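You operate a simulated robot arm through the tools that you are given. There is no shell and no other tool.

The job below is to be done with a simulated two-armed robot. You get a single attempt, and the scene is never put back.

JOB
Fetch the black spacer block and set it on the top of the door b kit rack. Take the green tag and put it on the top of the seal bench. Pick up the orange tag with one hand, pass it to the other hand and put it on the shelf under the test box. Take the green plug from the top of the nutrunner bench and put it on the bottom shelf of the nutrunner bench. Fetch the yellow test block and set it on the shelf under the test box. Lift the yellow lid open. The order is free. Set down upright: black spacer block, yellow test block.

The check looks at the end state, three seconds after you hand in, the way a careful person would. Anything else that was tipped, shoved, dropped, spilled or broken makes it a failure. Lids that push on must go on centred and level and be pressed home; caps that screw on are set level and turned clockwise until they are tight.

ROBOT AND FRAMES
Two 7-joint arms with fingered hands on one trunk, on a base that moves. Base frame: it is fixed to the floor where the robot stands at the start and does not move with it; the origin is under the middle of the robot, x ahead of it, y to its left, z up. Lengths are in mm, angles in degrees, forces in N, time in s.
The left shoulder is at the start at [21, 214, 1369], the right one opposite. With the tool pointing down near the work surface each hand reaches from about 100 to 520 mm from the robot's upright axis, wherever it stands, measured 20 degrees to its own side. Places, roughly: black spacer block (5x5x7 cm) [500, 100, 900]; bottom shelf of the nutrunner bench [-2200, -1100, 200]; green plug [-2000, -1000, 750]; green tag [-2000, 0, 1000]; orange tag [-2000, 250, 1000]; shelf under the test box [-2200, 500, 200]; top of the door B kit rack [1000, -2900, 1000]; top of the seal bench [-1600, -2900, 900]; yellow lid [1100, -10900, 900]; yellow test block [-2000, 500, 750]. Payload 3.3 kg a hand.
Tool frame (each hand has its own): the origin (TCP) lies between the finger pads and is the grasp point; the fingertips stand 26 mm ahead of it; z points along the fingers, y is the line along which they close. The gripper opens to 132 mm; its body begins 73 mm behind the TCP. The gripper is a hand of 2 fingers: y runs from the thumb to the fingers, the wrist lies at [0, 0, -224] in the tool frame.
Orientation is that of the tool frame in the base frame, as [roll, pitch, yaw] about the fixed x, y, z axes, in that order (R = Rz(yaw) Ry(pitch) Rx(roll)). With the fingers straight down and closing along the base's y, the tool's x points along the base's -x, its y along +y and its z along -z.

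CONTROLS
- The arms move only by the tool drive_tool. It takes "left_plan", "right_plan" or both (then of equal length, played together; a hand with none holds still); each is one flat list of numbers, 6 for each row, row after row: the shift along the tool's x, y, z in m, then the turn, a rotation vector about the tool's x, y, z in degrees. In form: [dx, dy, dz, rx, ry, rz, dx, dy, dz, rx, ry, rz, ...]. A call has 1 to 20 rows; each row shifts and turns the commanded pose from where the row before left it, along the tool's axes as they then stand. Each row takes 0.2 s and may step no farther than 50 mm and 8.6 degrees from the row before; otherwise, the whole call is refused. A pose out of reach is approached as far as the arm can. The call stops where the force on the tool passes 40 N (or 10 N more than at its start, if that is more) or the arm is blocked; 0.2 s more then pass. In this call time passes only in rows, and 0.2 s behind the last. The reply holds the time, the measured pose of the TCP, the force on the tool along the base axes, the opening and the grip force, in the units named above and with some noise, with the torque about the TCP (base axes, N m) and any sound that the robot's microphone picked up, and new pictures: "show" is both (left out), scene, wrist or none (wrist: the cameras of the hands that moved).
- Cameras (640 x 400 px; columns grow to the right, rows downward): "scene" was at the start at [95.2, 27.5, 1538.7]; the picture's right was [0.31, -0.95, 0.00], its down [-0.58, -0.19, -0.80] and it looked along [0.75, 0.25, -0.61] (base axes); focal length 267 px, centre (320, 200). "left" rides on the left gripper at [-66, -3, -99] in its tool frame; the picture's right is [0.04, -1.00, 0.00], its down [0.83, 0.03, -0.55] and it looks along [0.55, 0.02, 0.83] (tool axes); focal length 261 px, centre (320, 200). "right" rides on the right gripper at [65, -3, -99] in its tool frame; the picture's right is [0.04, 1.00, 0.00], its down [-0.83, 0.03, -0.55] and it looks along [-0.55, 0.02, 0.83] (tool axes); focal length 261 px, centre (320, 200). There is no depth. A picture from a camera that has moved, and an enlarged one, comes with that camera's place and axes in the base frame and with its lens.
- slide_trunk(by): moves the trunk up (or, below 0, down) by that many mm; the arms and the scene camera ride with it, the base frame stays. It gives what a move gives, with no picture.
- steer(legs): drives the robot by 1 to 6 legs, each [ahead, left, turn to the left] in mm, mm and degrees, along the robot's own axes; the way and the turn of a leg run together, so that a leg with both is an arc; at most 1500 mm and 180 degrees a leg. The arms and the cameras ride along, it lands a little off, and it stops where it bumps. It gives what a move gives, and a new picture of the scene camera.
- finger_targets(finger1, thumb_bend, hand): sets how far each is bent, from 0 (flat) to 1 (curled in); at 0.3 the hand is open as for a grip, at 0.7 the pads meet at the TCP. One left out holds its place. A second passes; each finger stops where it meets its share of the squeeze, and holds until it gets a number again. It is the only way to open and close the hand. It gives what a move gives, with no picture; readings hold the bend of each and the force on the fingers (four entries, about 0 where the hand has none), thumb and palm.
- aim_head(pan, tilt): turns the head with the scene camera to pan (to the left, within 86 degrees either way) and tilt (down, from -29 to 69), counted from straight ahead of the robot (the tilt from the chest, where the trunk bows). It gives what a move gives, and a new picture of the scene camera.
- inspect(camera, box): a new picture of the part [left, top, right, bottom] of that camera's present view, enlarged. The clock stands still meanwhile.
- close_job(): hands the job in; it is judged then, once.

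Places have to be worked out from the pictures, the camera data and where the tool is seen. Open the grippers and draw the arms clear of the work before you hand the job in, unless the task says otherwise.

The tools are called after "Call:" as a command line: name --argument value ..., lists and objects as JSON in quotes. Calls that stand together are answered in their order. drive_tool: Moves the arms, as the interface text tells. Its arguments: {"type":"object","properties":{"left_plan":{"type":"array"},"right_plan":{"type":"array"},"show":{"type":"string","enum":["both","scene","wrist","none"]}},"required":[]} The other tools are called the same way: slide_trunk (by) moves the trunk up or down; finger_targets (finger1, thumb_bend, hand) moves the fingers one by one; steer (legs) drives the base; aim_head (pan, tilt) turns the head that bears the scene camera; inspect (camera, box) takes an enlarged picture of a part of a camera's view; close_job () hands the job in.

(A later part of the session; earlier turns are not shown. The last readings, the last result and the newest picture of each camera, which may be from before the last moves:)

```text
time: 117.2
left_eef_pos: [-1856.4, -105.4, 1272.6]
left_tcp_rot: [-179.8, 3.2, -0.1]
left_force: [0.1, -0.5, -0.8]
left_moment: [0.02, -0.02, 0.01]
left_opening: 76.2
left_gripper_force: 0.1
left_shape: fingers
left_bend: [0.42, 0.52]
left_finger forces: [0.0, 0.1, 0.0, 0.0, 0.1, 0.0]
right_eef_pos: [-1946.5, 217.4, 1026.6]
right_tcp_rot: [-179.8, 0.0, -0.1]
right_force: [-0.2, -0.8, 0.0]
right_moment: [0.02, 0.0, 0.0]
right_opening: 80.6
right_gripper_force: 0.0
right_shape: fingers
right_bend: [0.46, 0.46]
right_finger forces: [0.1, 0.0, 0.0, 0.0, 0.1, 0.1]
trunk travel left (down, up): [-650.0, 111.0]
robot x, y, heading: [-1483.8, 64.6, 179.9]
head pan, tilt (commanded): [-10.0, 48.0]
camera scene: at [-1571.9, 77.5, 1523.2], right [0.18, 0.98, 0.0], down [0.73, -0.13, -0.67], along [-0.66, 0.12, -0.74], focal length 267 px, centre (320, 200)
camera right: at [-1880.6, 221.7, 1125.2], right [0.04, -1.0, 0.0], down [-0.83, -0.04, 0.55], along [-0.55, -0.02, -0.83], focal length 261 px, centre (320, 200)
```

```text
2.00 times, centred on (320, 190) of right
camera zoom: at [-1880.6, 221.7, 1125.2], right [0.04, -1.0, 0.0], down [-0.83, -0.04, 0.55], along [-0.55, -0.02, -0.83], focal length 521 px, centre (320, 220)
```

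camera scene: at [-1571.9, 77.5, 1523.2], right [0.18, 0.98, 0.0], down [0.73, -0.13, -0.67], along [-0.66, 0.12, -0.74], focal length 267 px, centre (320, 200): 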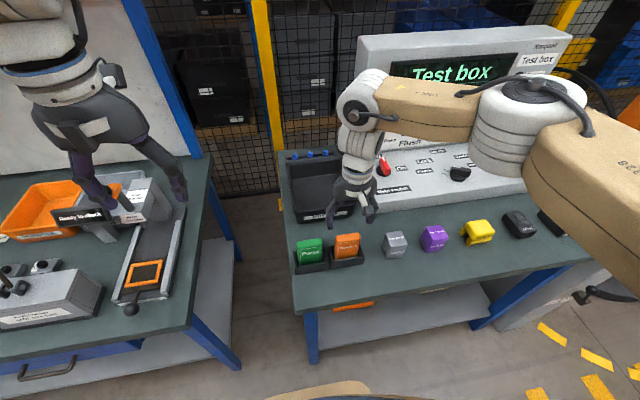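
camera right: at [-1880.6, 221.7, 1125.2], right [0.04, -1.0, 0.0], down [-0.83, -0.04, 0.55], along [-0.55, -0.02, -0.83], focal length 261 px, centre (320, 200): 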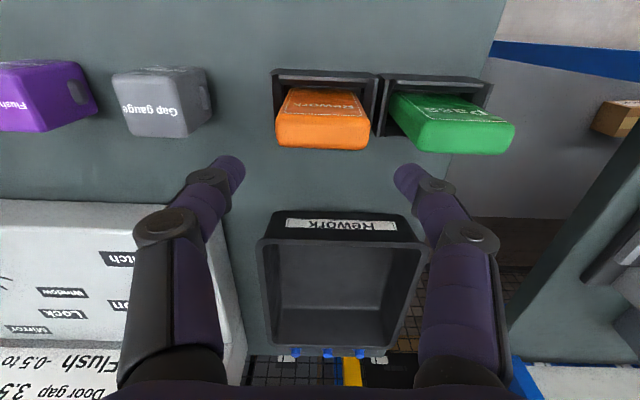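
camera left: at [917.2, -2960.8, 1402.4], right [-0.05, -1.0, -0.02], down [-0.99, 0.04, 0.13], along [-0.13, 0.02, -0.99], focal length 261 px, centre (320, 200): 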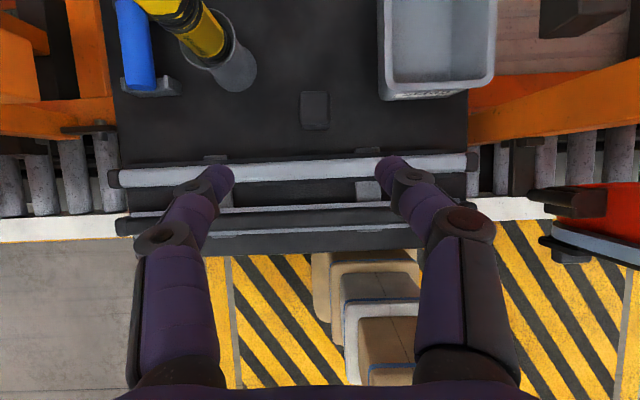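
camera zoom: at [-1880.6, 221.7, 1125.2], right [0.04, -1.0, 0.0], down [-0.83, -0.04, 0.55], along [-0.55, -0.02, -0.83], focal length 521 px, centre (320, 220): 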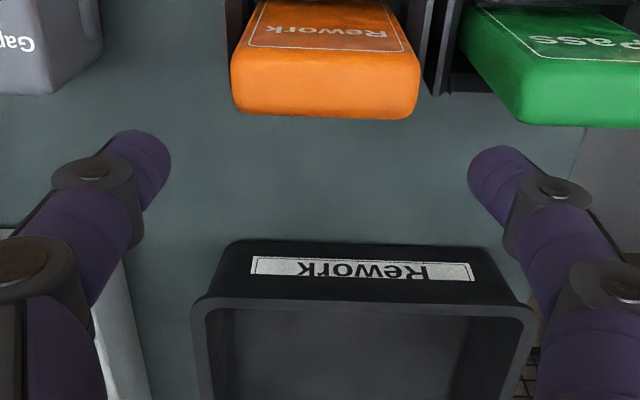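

The tag's top centre refines to [-1942, 218], thickness ≈22 mm, width ≈66 mm. I narrow the opening slightly and descend with a 3 mm x correction to TCP z≈942.

Call:
finger_targets --hand "right" --finger1 0.482 --thumb_bend 0.482

Call:
drive_tool --right_plan '[0.0035, -0.0005, 0, 0, 0, 0, 0, 0, 0.016, 0, 0, 0, 0, 0, 0.016, 0, 0, 0, 0, 0, 0.016, 0, 0, 0]' --show "wrist"

```text
time: 118.2
left_eef_pos: [-1856.1, -106.2, 1273.8]
left_tcp_rot: [180.0, 3.2, -0.2]
left_force: [0.3, -0.6, -1.0]
left_moment: [0.02, -0.02, 0.03]
left_opening: 76.2
left_gripper_force: 0.0
left_shape: fingers
left_bend: [0.42, 0.52]
left_finger forces: [0.0, 0.1, 0.0, 0.0, 0.1, 0.0]
right_eef_pos: [-1946.1, 220.2, 1027.7]
right_tcp_rot: [180.0, -0.1, -0.1]
right_force: [-0.4, -0.9, 0.2]
right_moment: [0.02, -0.01, 0.03]
right_opening: 74.0
right_gripper_force: 0.0
right_shape: fingers
right_bend: [0.48, 0.48]
right_finger forces: [0.0, 0.0, 0.1, 0.0, 0.0, 0.1]
trunk travel left (down, up): [-650.0, 111.0]
robot x, y, heading: [-1485.7, 63.9, 179.8]
head pan, tilt (commanded): [-10.0, 48.0]
```

```text
time: 119.2
left_eef_pos: [-1856.0, -105.6, 1273.4]
left_tcp_rot: [-180.0, 3.3, -0.2]
left_force: [-0.4, -0.2, -0.3]
left_moment: [-0.01, 0.03, 0.04]
left_opening: 76.3
left_gripper_force: 0.0
left_shape: fingers
left_bend: [0.42, 0.52]
left_finger forces: [0.0, 0.0, 0.0, 0.1, 0.0, 0.0]
right_eef_pos: [-1940.9, 216.7, 980.2]
right_tcp_rot: [180.0, 0.0, 0.0]
right_force: [0.7, 0.4, 0.0]
right_moment: [0.0, 0.0, 0.05]
right_opening: 73.9
right_gripper_force: 0.1
right_shape: fingers
right_bend: [0.48, 0.48]
right_finger forces: [0.1, 0.1, 0.1, 0.0, 0.1, 0.0]
trunk travel left (down, up): [-650.0, 111.0]
robot x, y, heading: [-1482.4, 64.7, 179.8]
head pan, tilt (commanded): [-10.0, 48.0]
camera right: at [-1876.0, 220.3, 1079.2], right [0.04, -1.0, 0.0], down [-0.83, -0.03, 0.55], along [-0.55, -0.02, -0.83], focal length 261 px, centre (320, 200)
```

right: 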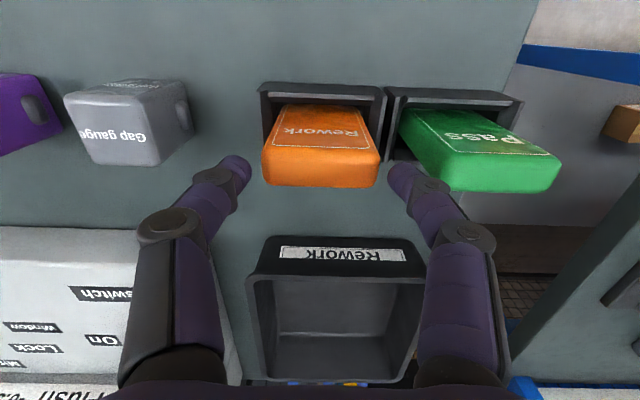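

The tag is centred between the tips (col 321 vs 319). I descend another 38 mm and close.

Call:
drive_tool --right_plan '[0, 0, 0.013, 0, 0, 0, 0, 0, 0.013, 0, 0, 0, 0, 0, 0.012, 0, 0, 0]' --show "wrist"

Call:
finger_targets --hand "right" --finger1 0.56 --thumb_bend 0.56

Call:
inspect --camera "right" --box '[160, 50, 480, 250]'

```text
time: 120.0
left_eef_pos: [-1856.1, -105.1, 1273.5]
left_tcp_rot: [-180.0, 3.3, -0.2]
left_force: [-0.5, 1.2, 0.0]
left_moment: [-0.02, -0.04, 0.03]
left_opening: 76.2
left_gripper_force: 0.0
left_shape: fingers
left_bend: [0.42, 0.52]
left_finger forces: [0.0, 0.1, 0.0, 0.0, 0.0, 0.0]
right_eef_pos: [-1941.7, 218.5, 942.6]
right_tcp_rot: [-179.9, 0.0, -0.3]
right_force: [-0.1, 0.6, -0.2]
right_moment: [0.05, -0.01, 0.01]
right_opening: 73.9
right_gripper_force: 0.1
right_shape: fingers
right_bend: [0.48, 0.48]
right_finger forces: [0.1, 0.0, 0.1, 0.0, 0.0, 0.0]
trunk travel left (down, up): [-650.0, 111.0]
robot x, y, heading: [-1484.3, 64.6, 179.9]
head pan, tilt (commanded): [-10.0, 48.0]
camera right: at [-1876.1, 222.1, 1041.4], right [0.04, -1.0, 0.0], down [-0.83, -0.03, 0.55], along [-0.55, -0.02, -0.83], focal length 261 px, centre (320, 200)
```

right: 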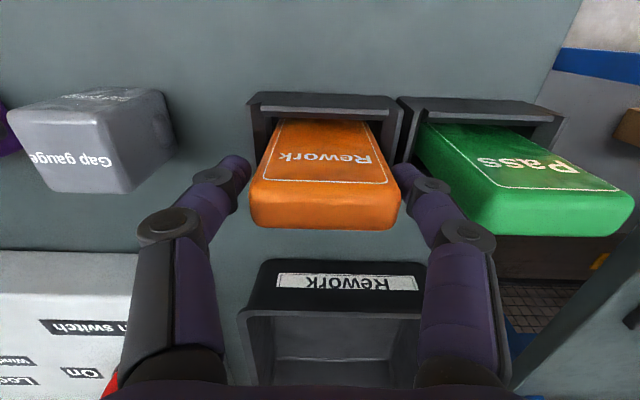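

```text
time: 121.0
left_eef_pos: [-1855.5, -104.4, 1274.8]
left_tcp_rot: [-179.9, 3.2, -0.2]
left_force: [0.2, 0.0, 0.1]
left_moment: [0.02, 0.02, 0.0]
left_opening: 76.4
left_gripper_force: 0.1
left_shape: fingers
left_bend: [0.42, 0.52]
left_finger forces: [0.0, 0.0, 0.0, 0.0, 0.0, 0.0]
right_eef_pos: [-1941.0, 218.7, 943.0]
right_tcp_rot: [179.9, 0.0, -0.2]
right_force: [0.5, 0.0, -0.7]
right_moment: [-0.01, 0.0, 0.04]
right_opening: 63.3
right_gripper_force: 5.0
right_shape: fingers
right_bend: [0.5, 0.53]
right_finger forces: [4.7, 0.0, 0.0, 0.0, 4.7, 0.0]
trunk travel left (down, up): [-650.0, 111.0]
robot x, y, heading: [-1485.3, 65.6, 179.7]
head pan, tilt (commanded): [-10.0, 48.0]
```

```text
2.00 times, centred on (320, 150) of right
camera zoom: at [-1876.1, 222.2, 1041.5], right [0.04, -1.0, 0.0], down [-0.83, -0.03, 0.55], along [-0.55, -0.02, -0.83], focal length 521 px, centre (320, 300)
```

zoom: 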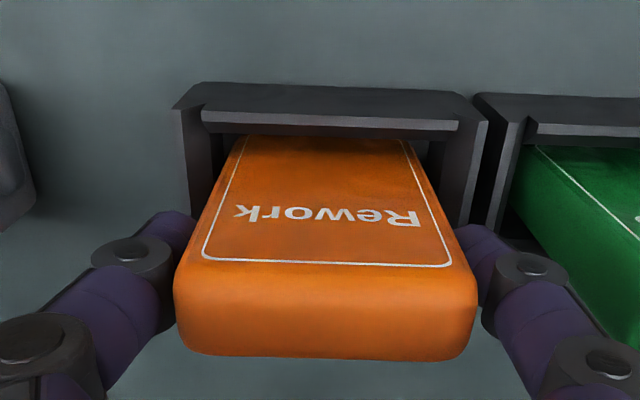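

The tag is gripped at 5 N. I firm up the grip and lift straight up 60 mm, then check.

Call:
finger_targets --hand "right" --finger1 0.63 --thumb_bend 0.63

Call:
drive_tool --right_plan '[0, 0, -0.02, 0, 0, 0, 0, 0, -0.02, 0, 0, 0, 0, 0, -0.02, 0, 0, 0]' --show "both"

```text
time: 122.0
left_eef_pos: [-1855.9, -105.0, 1274.2]
left_tcp_rot: [180.0, 3.3, -0.1]
left_force: [0.6, -1.6, -0.4]
left_moment: [0.05, -0.01, 0.01]
left_opening: 76.2
left_gripper_force: 0.1
left_shape: fingers
left_bend: [0.42, 0.52]
left_finger forces: [0.1, 0.1, 0.0, 0.0, 0.0, 0.0]
right_eef_pos: [-1940.8, 219.9, 941.7]
right_tcp_rot: [-179.9, 0.0, -0.2]
right_force: [-0.1, 0.4, 0.4]
right_moment: [-0.02, 0.0, 0.0]
right_opening: 62.2
right_gripper_force: 10.8
right_shape: fingers
right_bend: [0.49, 0.58]
right_finger forces: [10.4, 0.0, 0.1, 0.1, 10.4, 0.1]
trunk travel left (down, up): [-650.0, 111.0]
robot x, y, heading: [-1483.7, 63.5, 179.9]
head pan, tilt (commanded): [-10.0, 48.0]
```

```text
time: 122.8
left_eef_pos: [-1854.7, -105.3, 1273.8]
left_tcp_rot: [179.9, 3.3, -0.2]
left_force: [0.9, 0.9, 0.1]
left_moment: [-0.01, 0.0, -0.02]
left_opening: 76.3
left_gripper_force: 0.0
left_shape: fingers
left_bend: [0.42, 0.52]
left_finger forces: [0.0, 0.1, 0.0, 0.0, 0.1, 0.1]
right_eef_pos: [-1939.8, 218.6, 1004.5]
right_tcp_rot: [-179.9, 0.0, -0.1]
right_force: [-0.1, 0.5, -0.9]
right_moment: [0.01, 0.02, 0.0]
right_opening: 62.1
right_gripper_force: 10.7
right_shape: fingers
right_bend: [0.49, 0.58]
right_finger forces: [10.5, 0.0, 0.0, 0.0, 10.5, 0.0]
trunk travel left (down, up): [-650.0, 111.0]
robot x, y, heading: [-1483.4, 62.1, 179.9]
head pan, tilt (commanded): [-10.0, 48.0]
camera scene: at [-1570.7, 78.4, 1523.2], right [0.18, 0.98, 0.0], down [0.73, -0.13, -0.67], along [-0.66, 0.12, -0.74], focal length 267 px, centre (320, 200)
camera right: at [-1874.6, 222.0, 1102.7], right [0.04, -1.0, 0.0], down [-0.83, -0.03, 0.55], along [-0.55, -0.02, -0.83], focal length 261 px, centre (320, 200)
```

scene: 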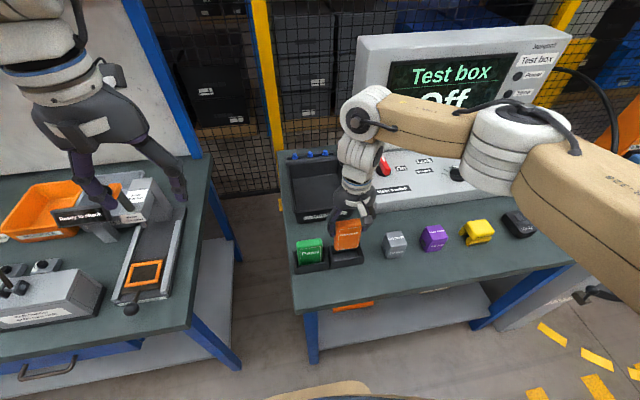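
right: 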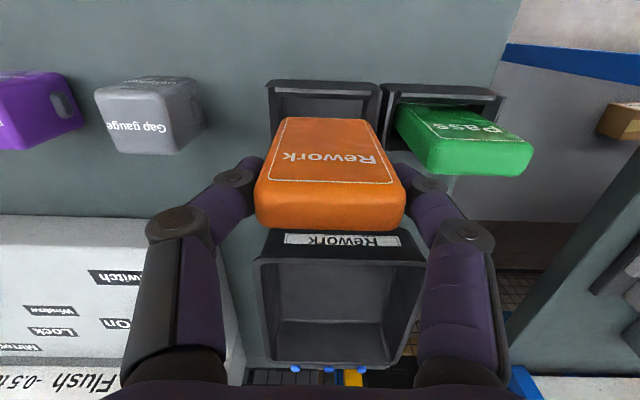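

The orange tag is free of its holder. I lift further and back away from the bench toward the robot for the handover, and look at the tag's length.

Call:
drive_tool --right_plan '[0.01, 0, -0.045, 0, 0, 0, 0.03, 0.01, -0.035, 0, 0, 0, 0.03, 0.01, -0.035, 0, 0, 0, 0.03, 0.01, -0.035, 0, 0, 0]' --show "both"

Call:
inspect --camera "scene" --box '[290, 120, 490, 260]'

```text
time: 123.8
left_eef_pos: [-1854.1, -106.7, 1275.0]
left_tcp_rot: [-179.9, 3.3, -0.2]
left_force: [0.9, 0.2, 0.5]
left_moment: [0.01, 0.01, 0.01]
left_opening: 76.5
left_gripper_force: 0.0
left_shape: fingers
left_bend: [0.42, 0.52]
left_finger forces: [0.1, 0.1, 0.0, 0.1, 0.0, 0.0]
right_eef_pos: [-1841.7, 190.0, 1155.6]
right_tcp_rot: [-179.9, 0.0, -0.3]
right_force: [0.9, 0.2, -0.8]
right_moment: [-0.02, -0.02, -0.01]
right_opening: 61.6
right_gripper_force: 10.1
right_shape: fingers
right_bend: [0.49, 0.58]
right_finger forces: [10.3, 0.0, 0.0, 0.1, 10.3, 0.0]
trunk travel left (down, up): [-650.0, 111.0]
robot x, y, heading: [-1482.5, 64.1, 179.8]
head pan, tilt (commanded): [-10.0, 48.0]
camera scene: at [-1569.6, 77.9, 1523.3], right [0.18, 0.98, 0.0], down [0.73, -0.13, -0.67], along [-0.66, 0.12, -0.74], focal length 267 px, centre (320, 200)
camera right: at [-1776.3, 192.7, 1254.8], right [0.04, -1.0, 0.0], down [-0.83, -0.03, 0.55], along [-0.55, -0.02, -0.83], focal length 261 px, centre (320, 200)
```

scene: 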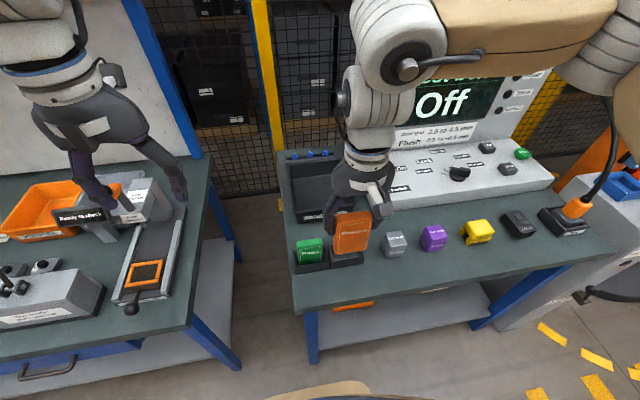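
right: 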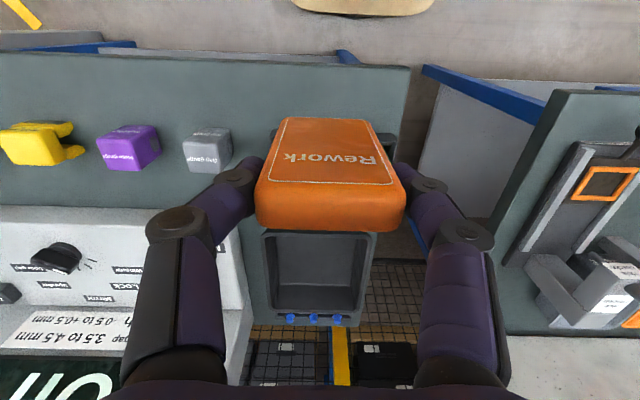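

```text
2.86 times, centred on (390, 190) of scene
camera zoom: at [-1569.6, 77.9, 1523.3], right [0.18, 0.98, 0.0], down [0.73, -0.13, -0.67], along [-0.66, 0.12, -0.74], focal length 762 px, centre (120, 229)
```

zoom: 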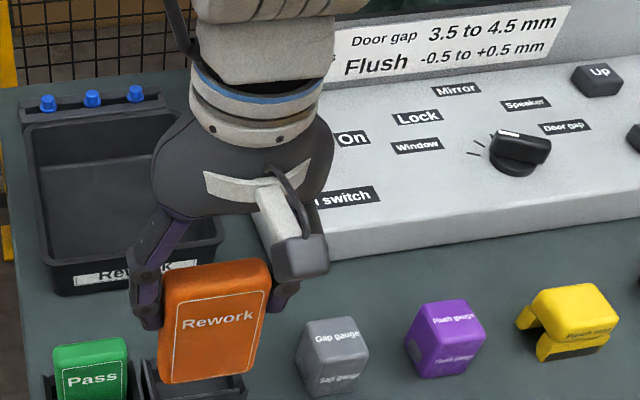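

The tag is ≈105 mm long, 65 wide, 22 thick, held near its top end, so 70 mm hangs free. I back the base away from the bench for room, then turn the right hand to point left.

Call:
steer --legs '[[-350, 0, 0]]'

Call:
drive_tool --right_plan '[0, 0, 0, -8.2, 0, 0, 0, 0, 0, -8.2, 0, 0, 0, 0, 0, -8.2, 0, 0, 0, 0, 0, -8.2, 0, 0, 0, 0, 0, -8.2, 0, 0, 0, 0, 0, -8.2, 0, 0, 0, 0, 0, -8.2, 0, 0, 0, 0, 0, -8.2, 0, 0, 0, 0, 0, -8.2, 0, 0, 0, 0, 0, -8.2, 0, 0, 0, 0, 0, -8.0, 0, 0]' --left_plan '[0, 0, 0, 0, 3.3, 0, 0, 0, 0, 8.2, 0, 0, 0, 0, 0, 8.2, 0, 0, 0, 0, 0, 8.2, 0, 0, 0, 0, 0, 8.2, 0, 0, 0, 0, 0, 8.2, 0, 0, 0, 0, 0, 8.2, 0, 0, 0, 0, 0, 8.2, 0, 0, 0, 0, 0, 8.2, 0, 0, 0, 0, 0, 8.2, 0, 0, 0, 0, 0, 8.2, 0, 0]' --show "both"

```text
time: 126.0
left_eef_pos: [-1516.5, -107.1, 1273.6]
left_tcp_rot: [-180.0, 3.5, -0.2]
left_force: [-0.1, -0.3, 1.0]
left_moment: [-0.03, 0.01, 0.0]
left_opening: 76.3
left_gripper_force: 0.1
left_shape: fingers
left_bend: [0.42, 0.52]
left_finger forces: [0.1, 0.0, 0.0, 0.0, 0.1, 0.0]
right_eef_pos: [-1503.9, 189.6, 1155.3]
right_tcp_rot: [180.0, -0.1, -0.2]
right_force: [-0.4, 1.2, -0.7]
right_moment: [0.03, -0.01, 0.02]
right_opening: 61.7
right_gripper_force: 10.0
right_shape: fingers
right_bend: [0.49, 0.58]
right_finger forces: [10.3, 0.1, 0.1, 0.0, 10.3, 0.0]
trunk travel left (down, up): [-650.0, 111.0]
robot x, y, heading: [-1145.1, 62.0, 179.9]
head pan, tilt (commanded): [-10.0, 48.0]
camera scene: at [-1232.0, 77.5, 1523.3], right [0.18, 0.98, 0.0], down [0.73, -0.13, -0.67], along [-0.66, 0.12, -0.74], focal length 267 px, centre (320, 200)
```

scene: 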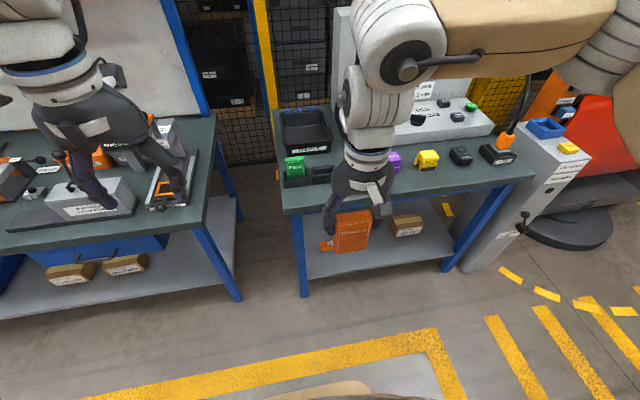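

```text
time: 128.4
left_eef_pos: [-1517.7, -108.0, 1275.4]
left_tcp_rot: [-97.8, 0.0, -0.3]
left_force: [-0.6, -0.2, 0.1]
left_moment: [0.0, -0.01, 0.0]
left_opening: 76.3
left_gripper_force: 0.1
left_shape: fingers
left_bend: [0.42, 0.52]
left_finger forces: [0.0, 0.1, 0.1, 0.1, 0.0, 0.0]
right_eef_pos: [-1504.9, 188.9, 1156.8]
right_tcp_rot: [89.9, 0.1, -0.2]
right_force: [-0.8, 0.1, -0.7]
right_moment: [0.05, 0.0, 0.0]
right_opening: 61.8
right_gripper_force: 10.9
right_shape: fingers
right_bend: [0.5, 0.58]
right_finger forces: [9.9, 0.1, 0.1, 0.0, 11.2, 0.1]
trunk travel left (down, up): [-650.0, 111.0]
robot x, y, heading: [-1144.6, 62.8, 179.9]
head pan, tilt (commanded): [-10.0, 48.0]
camera scene: at [-1232.8, 77.2, 1523.2], right [0.18, 0.98, 0.0], down [0.73, -0.13, -0.67], along [-0.66, 0.12, -0.74], focal length 267 px, centre (320, 200)
camera right: at [-1439.1, 288.5, 1153.2], right [0.04, 0.0, 1.0], down [-0.83, 0.56, 0.03], along [-0.56, -0.83, 0.02], focal length 261 px, centre (320, 200)
camera left: at [-1583.8, -205.4, 1290.8], right [0.04, 0.14, 0.99], down [0.83, -0.55, 0.04], along [0.55, 0.82, -0.14], focal length 261 px, centre (320, 200)
```

scene: 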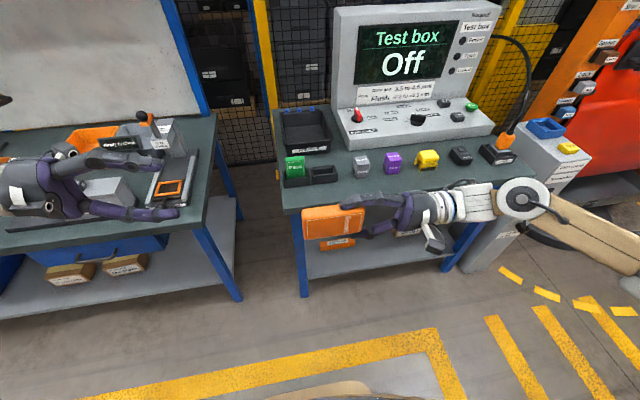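
right: 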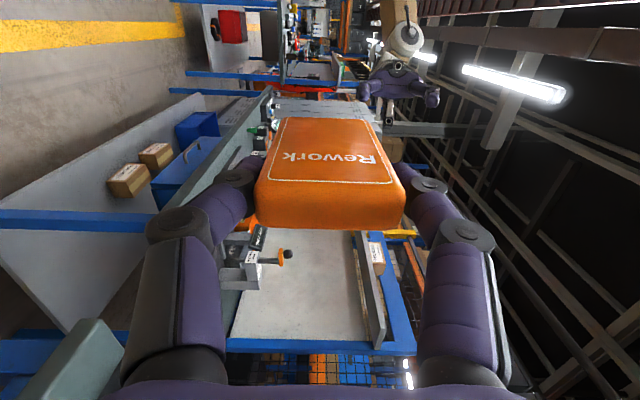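
left: 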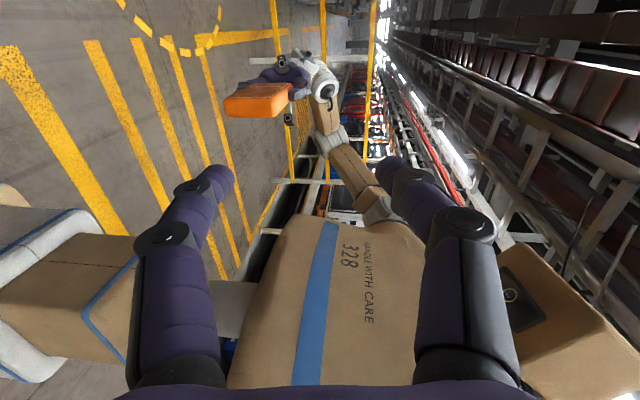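

Both hands turned well; the tag sits straight in the right hand with its axis at about x≈-1505, z≈1161, free end at y≈93. I finish turning the left hand, set its opening, and bring it to a pre-handover pose at y≈-40.

Call:
finger_targets --hand "left" --finger1 0.45 --thumb_bend 0.45

Call:
drive_tool --left_plan '[0, 0, 0, 7.9, 0, 0, 0.0042, 0.038, 0.0227, 0, 0, 0, 0.0042, 0.038, 0.0227, 0, 0, 0, 0.0042, 0.038, 0.0227, 0, 0, 0]' --show "both"

Call:
aim_head --pan 0 --tilt 45

```text
time: 129.4
left_eef_pos: [-1518.6, -107.7, 1274.9]
left_tcp_rot: [-97.9, 0.0, -0.2]
left_force: [-0.2, 0.0, 0.0]
left_moment: [0.0, -0.02, -0.02]
left_opening: 83.4
left_gripper_force: 0.0
left_shape: fingers
left_bend: [0.45, 0.45]
left_finger forces: [0.0, 0.1, 0.0, 0.1, 0.0, 0.1]
right_eef_pos: [-1504.5, 188.5, 1156.5]
right_tcp_rot: [90.0, 0.0, -0.2]
right_force: [-0.5, -0.3, -1.0]
right_moment: [0.01, 0.01, 0.0]
right_opening: 61.4
right_gripper_force: 10.8
right_shape: fingers
right_bend: [0.5, 0.58]
right_finger forces: [9.9, 0.1, 0.0, 0.0, 11.0, 0.1]
trunk travel left (down, up): [-650.0, 111.0]
robot x, y, heading: [-1148.2, 61.5, 179.7]
head pan, tilt (commanded): [-10.0, 48.0]
```

```text
time: 130.4
left_eef_pos: [-1505.3, -40.5, 1156.5]
left_tcp_rot: [-90.1, 0.0, -0.2]
left_force: [0.7, 0.1, -0.9]
left_moment: [0.01, -0.05, -0.02]
left_opening: 83.9
left_gripper_force: 0.0
left_shape: fingers
left_bend: [0.45, 0.45]
left_finger forces: [0.0, 0.1, 0.0, 0.0, 0.1, 0.0]
right_eef_pos: [-1504.7, 189.9, 1155.5]
right_tcp_rot: [89.9, 0.0, -0.2]
right_force: [0.1, 0.2, -1.2]
right_moment: [0.05, -0.03, 0.04]
right_opening: 61.3
right_gripper_force: 10.8
right_shape: fingers
right_bend: [0.5, 0.58]
right_finger forces: [9.8, 0.0, 0.0, 0.1, 11.1, 0.0]
trunk travel left (down, up): [-650.0, 111.0]
robot x, y, heading: [-1145.6, 61.3, 179.9]
head pan, tilt (commanded): [-10.0, 48.0]
camera scene: at [-1233.2, 78.0, 1523.2], right [0.18, 0.98, 0.0], down [0.73, -0.13, -0.67], along [-0.66, 0.12, -0.74], focal length 267 px, centre (320, 200)
camera left: at [-1572.6, -139.0, 1159.4], right [0.04, 0.0, 1.0], down [0.83, -0.55, -0.03], along [0.55, 0.83, -0.02], focal length 261 px, centre (320, 200)
```

scene: 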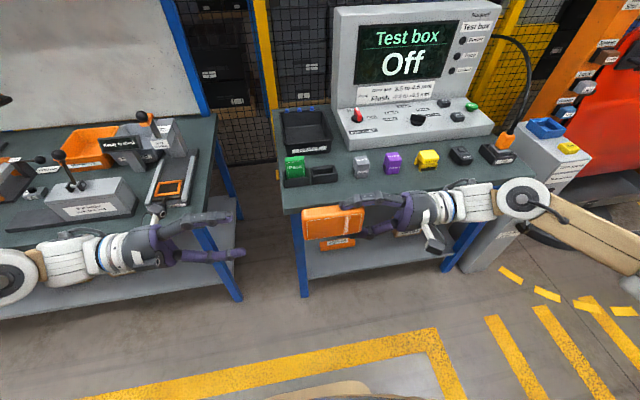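
left: 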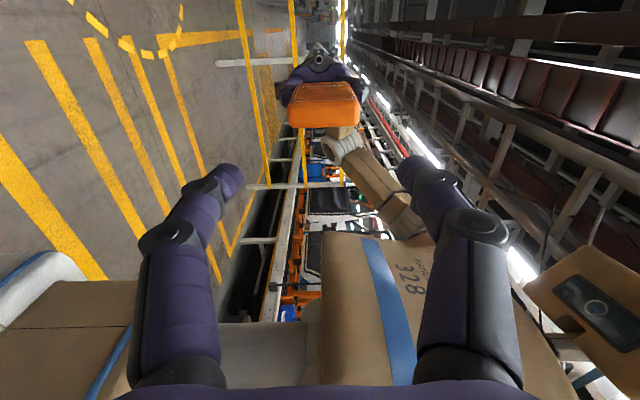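

```text
time: 131.1
left_eef_pos: [-1505.9, -40.2, 1157.3]
left_tcp_rot: [-90.1, 0.0, -0.2]
left_force: [0.1, 0.4, -0.1]
left_moment: [0.02, 0.02, 0.0]
left_opening: 83.6
left_gripper_force: 0.0
left_shape: fingers
left_bend: [0.45, 0.45]
left_finger forces: [0.0, 0.0, 0.0, 0.1, 0.0, 0.0]
right_eef_pos: [-1503.5, 189.3, 1156.5]
right_tcp_rot: [90.1, 0.0, -0.2]
right_force: [0.2, -0.3, -1.0]
right_moment: [0.05, 0.01, 0.01]
right_opening: 61.4
right_gripper_force: 9.9
right_shape: fingers
right_bend: [0.5, 0.58]
right_finger forces: [9.9, 0.1, 0.1, 0.0, 11.1, 0.1]
trunk travel left (down, up): [-650.0, 111.0]
robot x, y, heading: [-1149.6, 62.2, 179.7]
head pan, tilt (commanded): [0.0, 45.0]
camera scene: at [-1236.4, 63.8, 1527.4], right [0.0, 1.0, 0.0], down [0.71, 0.0, -0.71], along [-0.71, 0.0, -0.71], focal length 267 px, centre (320, 200)
```

scene: 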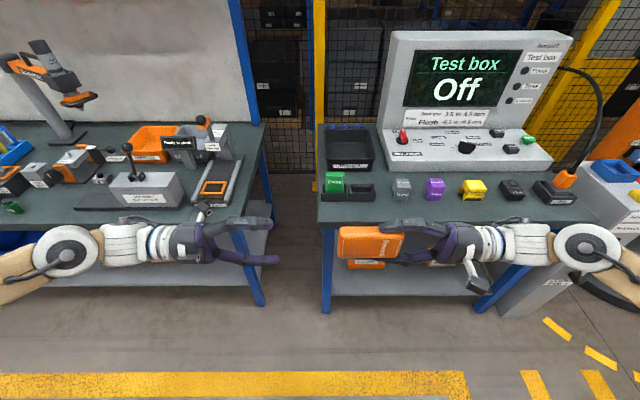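

The tag end is seen at about [-1510, 93, 1161], 4 mm above my left TCP line. I correct that and advance the left hand to y≈100 so its tips straddle the tag's free end.

Call:
drive_tool --left_plan '[0, -0.004, 0.04, 0, 0, 0, 0, 0, 0.04, 0, 0, 0, 0, 0, 0.03, 0, 0, 0, 0, 0, 0.03, 0, 0, 0]' --show "both"

Call:
inspect --camera "scene" --box '[260, 180, 480, 310]'

```text
time: 132.1
left_eef_pos: [-1507.1, 102.6, 1163.4]
left_tcp_rot: [-90.1, 0.0, -0.2]
left_force: [0.5, 0.4, 0.3]
left_moment: [-0.02, -0.01, 0.01]
left_opening: 83.7
left_gripper_force: 0.1
left_shape: fingers
left_bend: [0.45, 0.45]
left_finger forces: [0.0, 0.0, 0.0, 0.0, 0.0, 0.0]
right_eef_pos: [-1503.5, 189.7, 1156.0]
right_tcp_rot: [89.9, 0.0, -0.3]
right_force: [0.4, 0.6, -1.4]
right_moment: [0.07, 0.0, 0.01]
right_opening: 61.5
right_gripper_force: 10.4
right_shape: fingers
right_bend: [0.5, 0.58]
right_finger forces: [9.9, 0.1, 0.0, 0.0, 11.1, 0.0]
trunk travel left (down, up): [-650.0, 111.0]
robot x, y, heading: [-1141.1, 62.9, 179.8]
head pan, tilt (commanded): [0.0, 45.0]
camera scene: at [-1236.6, 64.7, 1527.4], right [0.0, 1.0, 0.0], down [0.71, 0.0, -0.71], along [-0.71, 0.0, -0.71], focal length 267 px, centre (320, 200)
camera left: at [-1574.1, 3.1, 1166.6], right [0.04, 0.0, 1.0], down [0.83, -0.55, -0.03], along [0.55, 0.83, -0.03], focal length 261 px, centre (320, 200)
```

scene: 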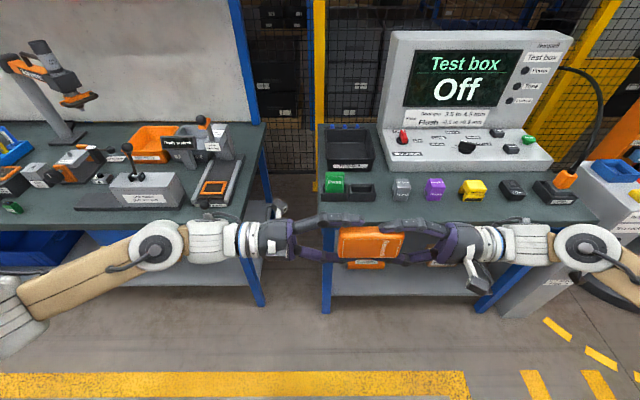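
left: 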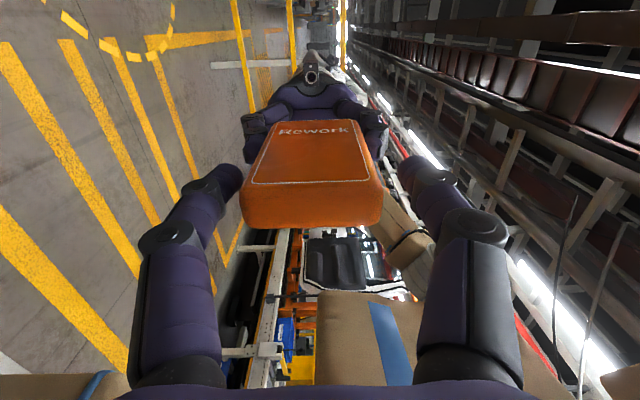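

```text
2.91 times, centred on (370, 245) of scene
camera zoom: at [-1236.6, 64.7, 1527.4], right [0.0, 1.0, 0.0], down [0.71, 0.0, -0.71], along [-0.71, 0.0, -0.71], focal length 776 px, centre (174, 69)
```

zoom: 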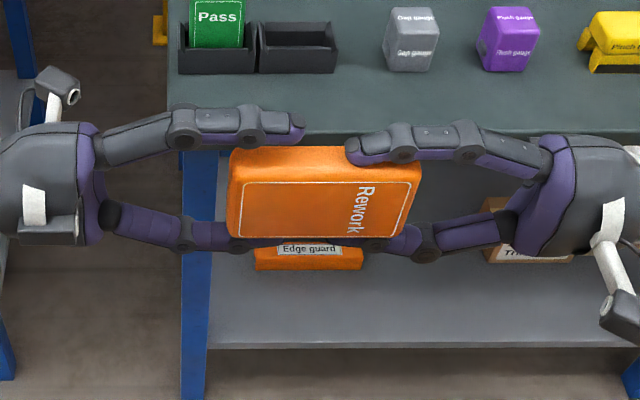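

The left fingers straddle the tag's free end; small correction of -3 mm in z and x, then I close the left hand on it.

Call:
drive_tool --left_plan '[-0.003, 0.003, 0, 0, 0, 0]' --show "none"

Call:
finger_targets --hand "left" --finger1 0.56 --thumb_bend 0.56

Call:
finger_targets --hand "left" --finger1 0.65 --thumb_bend 0.65

Call:
inspect --camera "scene" --box '[260, 180, 480, 310]'

Call:
inspect --camera "left" --box '[160, 60, 480, 260]'

```text
time: 132.5
left_eef_pos: [-1509.0, 100.6, 1161.4]
left_tcp_rot: [-90.1, 0.1, -0.3]
left_force: [-0.3, 0.3, 0.3]
left_moment: [0.01, 0.02, 0.0]
left_opening: 83.5
left_gripper_force: 0.1
left_shape: fingers
left_bend: [0.45, 0.45]
left_finger forces: [0.1, 0.1, 0.0, 0.0, 0.0, 0.0]
right_eef_pos: [-1505.0, 189.1, 1155.5]
right_tcp_rot: [90.1, 0.0, -0.3]
right_force: [-0.1, -0.1, -1.6]
right_moment: [0.05, -0.02, 0.03]
right_opening: 61.6
right_gripper_force: 10.1
right_shape: fingers
right_bend: [0.5, 0.58]
right_finger forces: [9.9, 0.0, 0.0, 0.0, 11.2, 0.0]
trunk travel left (down, up): [-650.0, 111.0]
robot x, y, heading: [-1146.1, 64.4, 179.9]
head pan, tilt (commanded): [0.0, 45.0]
```

```text
time: 133.5
left_eef_pos: [-1511.4, 100.7, 1162.0]
left_tcp_rot: [-90.0, -0.1, -0.2]
left_force: [0.3, 0.9, 0.5]
left_moment: [0.02, -0.04, 0.01]
left_opening: 63.4
left_gripper_force: 4.5
left_shape: fingers
left_bend: [0.5, 0.53]
left_finger forces: [4.1, 0.0, 0.1, 0.1, 4.9, 0.0]
right_eef_pos: [-1504.4, 188.5, 1156.2]
right_tcp_rot: [90.1, 0.0, -0.1]
right_force: [0.1, -0.7, -1.5]
right_moment: [0.08, 0.02, 0.02]
right_opening: 61.6
right_gripper_force: 10.8
right_shape: fingers
right_bend: [0.5, 0.58]
right_finger forces: [9.7, 0.1, 0.0, 0.0, 11.7, 0.1]
trunk travel left (down, up): [-650.0, 111.0]
robot x, y, heading: [-1147.3, 62.7, 179.9]
head pan, tilt (commanded): [0.0, 45.0]
```

```text
time: 134.5
left_eef_pos: [-1509.1, 100.3, 1160.1]
left_tcp_rot: [-90.1, -0.1, -0.2]
left_force: [0.0, 0.2, 3.5]
left_moment: [0.13, 0.01, 0.04]
left_opening: 61.9
left_gripper_force: 12.6
left_shape: fingers
left_bend: [0.5, 0.58]
left_finger forces: [10.7, 0.0, 0.1, 0.0, 14.0, 0.0]
right_eef_pos: [-1505.9, 189.7, 1155.9]
right_tcp_rot: [90.1, 0.0, -0.3]
right_force: [-0.2, -0.8, -4.4]
right_moment: [0.23, -0.05, -0.02]
right_opening: 61.6
right_gripper_force: 10.7
right_shape: fingers
right_bend: [0.5, 0.58]
right_finger forces: [9.0, 0.0, 0.1, 0.0, 13.4, 0.0]
trunk travel left (down, up): [-650.0, 111.0]
robot x, y, heading: [-1145.0, 65.9, 180.0]
head pan, tilt (commanded): [0.0, 45.0]
```

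```text
2.91 times, centred on (370, 245) of scene
camera zoom: at [-1236.5, 63.9, 1527.4], right [0.0, 1.0, 0.0], down [0.71, 0.0, -0.71], along [-0.71, 0.0, -0.71], focal length 776 px, centre (174, 69)
```

zoom: 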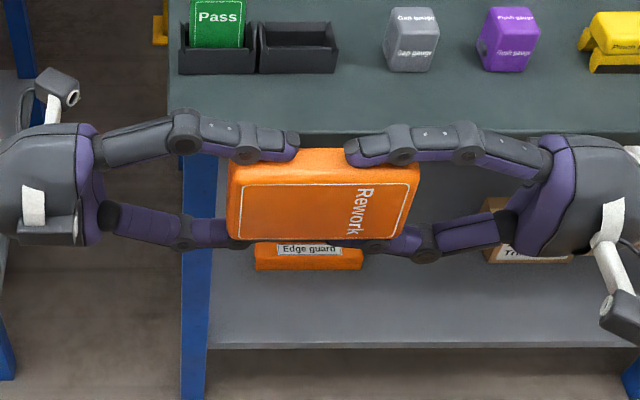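

```text
2.00 times, centred on (320, 160) of left
camera zoom: at [-1575.9, 1.6, 1163.3], right [0.04, 0.0, 1.0], down [0.83, -0.56, -0.03], along [0.55, 0.83, -0.02], focal length 521 px, centre (320, 280)
```

zoom: 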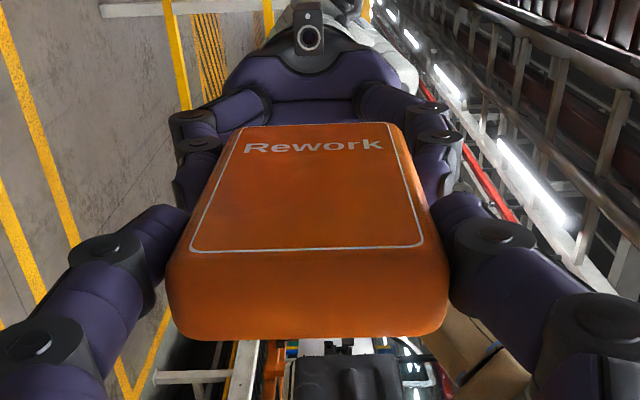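

The left hand holds the tag with ≈12 N. I open the right hand and withdraw it sideways.

Call:
finger_targets --hand "right" --finger1 0.44 --thumb_bend 0.47

Call:
drive_tool --right_plan '[0, 0, -0.03, 0, 0, 0, 0, 0, -0.04, 0, 0, 0, 0, 0, -0.04, 0, 0, 0]' --show "both"

Call:
inspect --camera "left" --box '[160, 60, 480, 260]'

```text
time: 135.5
left_eef_pos: [-1509.1, 100.4, 1159.4]
left_tcp_rot: [-90.1, 0.0, -0.2]
left_force: [-0.1, -0.2, 0.0]
left_moment: [-0.07, 0.01, -0.01]
left_opening: 61.9
left_gripper_force: 12.3
left_shape: fingers
left_bend: [0.5, 0.59]
left_finger forces: [12.6, 0.0, 0.0, 0.1, 11.4, 0.0]
right_eef_pos: [-1504.5, 187.7, 1156.7]
right_tcp_rot: [90.1, 0.0, -0.2]
right_force: [0.2, 0.2, 0.1]
right_moment: [-0.01, -0.01, -0.04]
right_opening: 81.1
right_gripper_force: 0.1
right_shape: fingers
right_bend: [0.44, 0.47]
right_finger forces: [0.0, 0.0, 0.1, 0.1, 0.1, 0.1]
trunk travel left (down, up): [-650.0, 111.0]
robot x, y, heading: [-1148.4, 65.9, 180.0]
head pan, tilt (commanded): [0.0, 45.0]
```

```text
time: 136.3
left_eef_pos: [-1508.6, 100.1, 1161.2]
left_tcp_rot: [-90.0, 0.0, -0.2]
left_force: [0.7, 0.6, 0.0]
left_moment: [-0.04, -0.01, 0.0]
left_opening: 61.7
left_gripper_force: 12.3
left_shape: fingers
left_bend: [0.5, 0.59]
left_finger forces: [12.6, 0.0, 0.0, 0.0, 11.4, 0.1]
right_eef_pos: [-1503.4, 299.0, 1156.2]
right_tcp_rot: [90.1, 0.0, -0.3]
right_force: [0.6, -0.7, -1.1]
right_moment: [0.01, 0.05, -0.01]
right_opening: 81.6
right_gripper_force: 0.1
right_shape: fingers
right_bend: [0.44, 0.47]
right_finger forces: [0.1, 0.1, 0.0, 0.1, 0.1, 0.0]
trunk travel left (down, up): [-650.0, 111.0]
robot x, y, heading: [-1145.6, 64.4, 179.8]
head pan, tilt (commanded): [0.0, 45.0]
camera scene: at [-1236.3, 64.6, 1527.4], right [0.0, 1.0, 0.0], down [0.71, 0.0, -0.71], along [-0.71, 0.0, -0.71], focal length 267 px, centre (320, 200)
camera right: at [-1436.9, 399.3, 1153.5], right [0.04, 0.0, 1.0], down [-0.83, 0.56, 0.03], along [-0.56, -0.83, 0.02], focal length 261 px, centre (320, 200)
```

scene: 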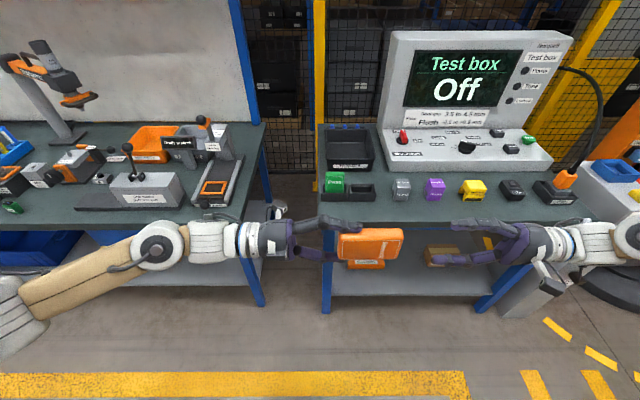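
right: 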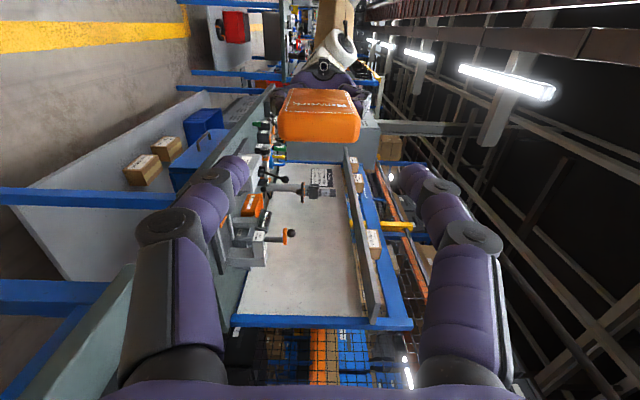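

```text
2.00 times, centred on (320, 160) of left
camera zoom: at [-1575.7, 2.1, 1163.3], right [0.04, 0.0, 1.0], down [0.83, -0.56, -0.03], along [0.55, 0.83, -0.02], focal length 521 px, centre (320, 280)
```

zoom: 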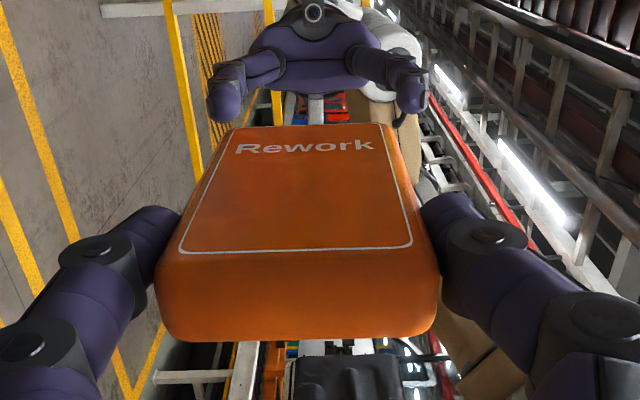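

The tag is now held by the left hand alone. I turn both hands back to pointing down.

Call:
drive_tool --left_plan '[0, 0, 0, -8.2, 0, 0, 0, 0, 0, -8.2, 0, 0, 0, 0, 0, -8.2, 0, 0, 0, 0, 0, -8.2, 0, 0, 0, 0, 0, -8.2, 0, 0, 0, 0, 0, -8.2, 0, 0, 0, 0, 0, -8.2, 0, 0, 0, 0, 0, -8.2, 0, 0, 0, 0, 0, -8.2, 0, 0, 0, 0, 0, -8.2, 0, 0, 0, 0, 0, -8.0, 0, 0]' --right_plan '[0, 0, 0, 8.2, 0, 0, 0, 0, 0, 8.2, 0, 0, 0, 0, 0, 8.2, 0, 0, 0, 0, 0, 8.2, 0, 0, 0, 0, 0, 8.2, 0, 0, 0, 0, 0, 8.2, 0, 0, 0, 0, 0, 8.2, 0, 0, 0, 0, 0, 8.2, 0, 0, 0, 0, 0, 8.2, 0, 0, 0, 0, 0, 8.2, 0, 0, 0, 0, 0, 8.0, 0, 0]' --show "both"

```text
time: 138.7
left_eef_pos: [-1523.3, 86.7, 1165.8]
left_tcp_rot: [-179.0, -0.1, 3.0]
left_force: [-0.3, -0.1, 0.2]
left_moment: [0.03, 0.01, -0.01]
left_opening: 61.6
left_gripper_force: 12.3
left_shape: fingers
left_bend: [0.5, 0.59]
left_finger forces: [12.1, 0.1, 0.0, 0.0, 12.0, 0.1]
right_eef_pos: [-1504.0, 298.2, 1155.7]
right_tcp_rot: [-179.8, 0.0, -0.3]
right_force: [-0.4, 0.3, -0.1]
right_moment: [-0.01, -0.02, 0.0]
right_opening: 81.6
right_gripper_force: 0.0
right_shape: fingers
right_bend: [0.44, 0.47]
right_finger forces: [0.1, 0.0, 0.0, 0.0, 0.1, 0.0]
trunk travel left (down, up): [-650.0, 111.0]
robot x, y, heading: [-1148.2, 66.9, 179.7]
head pan, tilt (commanded): [0.0, 45.0]
camera scene: at [-1236.7, 62.8, 1527.4], right [0.0, 1.0, 0.0], down [0.71, 0.0, -0.71], along [-0.71, 0.0, -0.71], focal length 267 px, centre (320, 200)
camera right: at [-1439.3, 301.6, 1254.2], right [0.04, -1.0, 0.0], down [-0.83, -0.03, 0.55], along [-0.55, -0.02, -0.83], focal length 261 px, centre (320, 200)
camera left: at [-1590.0, 83.6, 1264.1], right [-0.01, 1.0, 0.02], down [0.83, 0.0, 0.56], along [0.56, 0.02, -0.83], focal length 261 px, centre (320, 200)
```

scene: 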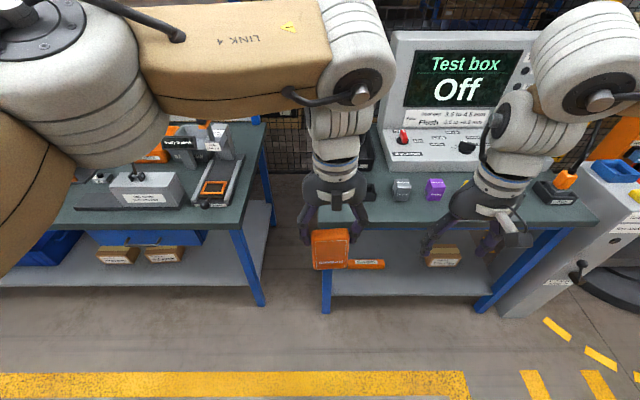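
right: 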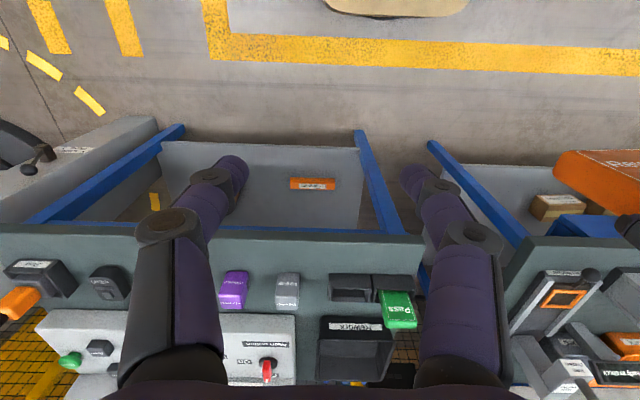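
left: 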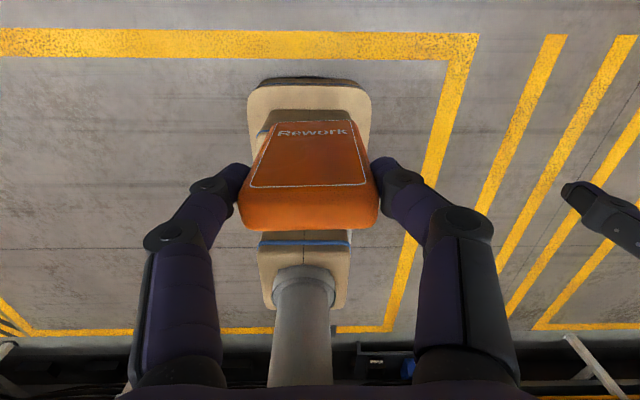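

The left hand ended a few degrees off since it is across the body's centre line. I move it to the left with a yaw correction, then drive toward the yellow test block.

Call:
drive_tool --left_plan '[0, 0.045, 0, 0, 0, 0, 0, 0.045, 0, 0, 0, 0, 0, 0.045, 0, 0, 0, 0, 0, 0.045, 0, 0, 0, 3.0]' --show "none"

Call:
steer --legs '[[0, -369, 0], [300, 0, 0]]'

Call:
aim_head --pan -12 --tilt 48

Call:
inspect --camera "right" --box '[0, 0, 640, 400]'

```text
time: 139.7
left_eef_pos: [-1504.3, -81.7, 1160.0]
left_tcp_rot: [180.0, 0.2, -3.1]
left_force: [0.2, 0.5, -0.7]
left_moment: [0.04, -0.01, -0.02]
left_opening: 61.7
left_gripper_force: 12.4
left_shape: fingers
left_bend: [0.5, 0.59]
left_finger forces: [12.1, 0.0, 0.1, 0.0, 12.0, 0.0]
right_eef_pos: [-1505.0, 296.9, 1156.2]
right_tcp_rot: [-180.0, 0.0, -0.3]
right_force: [-0.5, -0.5, 0.3]
right_moment: [0.03, -0.02, 0.0]
right_opening: 81.3
right_gripper_force: 0.1
right_shape: fingers
right_bend: [0.44, 0.47]
right_finger forces: [0.1, 0.0, 0.0, 0.0, 0.0, 0.0]
trunk travel left (down, up): [-650.0, 111.0]
robot x, y, heading: [-1145.6, 62.9, 179.6]
head pan, tilt (commanded): [0.0, 45.0]
```

```text
time: 143.8
left_eef_pos: [-1805.2, 302.6, 1160.8]
left_tcp_rot: [179.9, 0.0, -3.8]
left_force: [-0.5, 0.7, 1.3]
left_moment: [0.04, -0.01, 0.04]
left_opening: 61.7
left_gripper_force: 11.9
left_shape: fingers
left_bend: [0.5, 0.59]
left_finger forces: [12.1, 0.0, 0.0, 0.1, 11.9, 0.0]
right_eef_pos: [-1801.9, 682.3, 1155.2]
right_tcp_rot: [-179.9, 0.0, -0.8]
right_force: [-0.6, -0.7, -0.4]
right_moment: [-0.01, -0.02, 0.02]
right_opening: 81.5
right_gripper_force: 0.0
right_shape: fingers
right_bend: [0.44, 0.47]
right_finger forces: [0.0, 0.0, 0.0, 0.0, 0.1, 0.0]
trunk travel left (down, up): [-650.0, 111.0]
robot x, y, heading: [-1444.5, 440.2, 179.3]
head pan, tilt (commanded): [0.0, 45.0]
camera scene: at [-1536.0, 443.3, 1527.3], right [0.01, 1.0, 0.0], down [0.71, -0.01, -0.71], along [-0.71, 0.01, -0.71], focal length 267 px, centre (320, 200)
```

scene: 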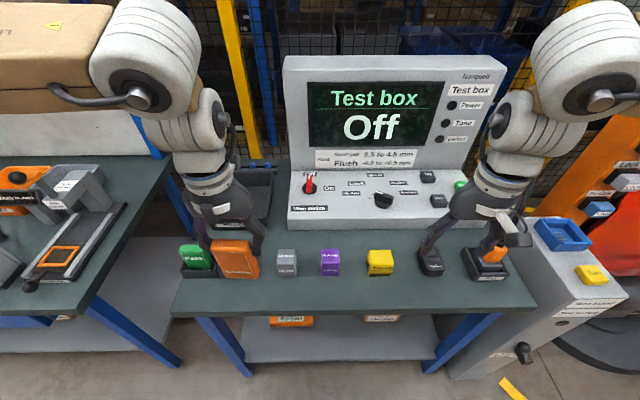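

```text
time: 144.5
left_eef_pos: [-1804.6, 302.7, 1160.8]
left_tcp_rot: [180.0, 0.0, -3.7]
left_force: [0.4, -0.5, 0.4]
left_moment: [0.01, -0.01, 0.02]
left_opening: 61.7
left_gripper_force: 12.1
left_shape: fingers
left_bend: [0.5, 0.59]
left_finger forces: [12.1, 0.0, 0.0, 0.0, 12.0, 0.0]
right_eef_pos: [-1800.5, 681.7, 1154.9]
right_tcp_rot: [-180.0, 0.1, -0.9]
right_force: [-0.5, 0.0, -0.2]
right_moment: [0.0, 0.01, 0.0]
right_opening: 81.7
right_gripper_force: 0.1
right_shape: fingers
right_bend: [0.44, 0.47]
right_finger forces: [0.0, 0.1, 0.0, 0.1, 0.0, 0.1]
trunk travel left (down, up): [-650.0, 111.0]
robot x, y, heading: [-1441.3, 443.9, 179.2]
head pan, tilt (commanded): [-12.0, 48.0]
camera scene: at [-1530.2, 459.5, 1523.2], right [0.22, 0.98, 0.0], down [0.72, -0.16, -0.67], along [-0.65, 0.15, -0.74], focal length 267 px, centre (320, 200)
```

scene: 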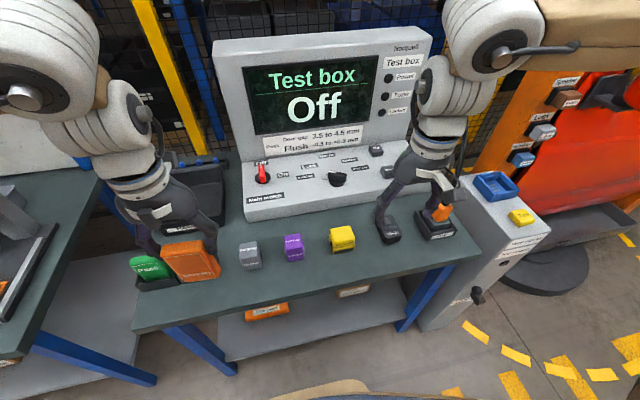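

```text
1.00 times, centred on (320, 200) of right (not enlarged: the box is as wide or as high as the picture)
camera zoom: at [-1734.8, 684.0, 1254.1], right [0.03, -1.0, 0.0], down [-0.83, -0.02, 0.55], along [-0.55, -0.01, -0.83], focal length 261 px, centre (320, 200)
```

zoom: 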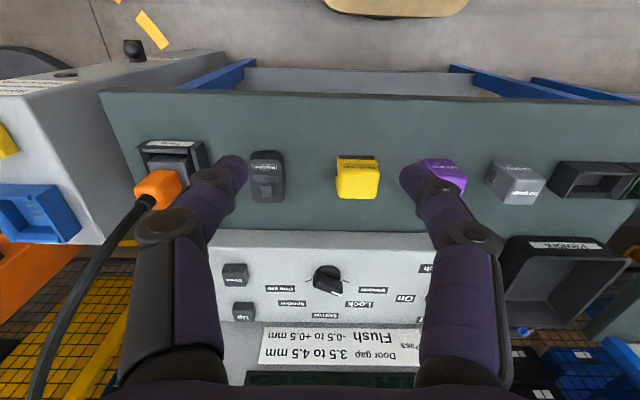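

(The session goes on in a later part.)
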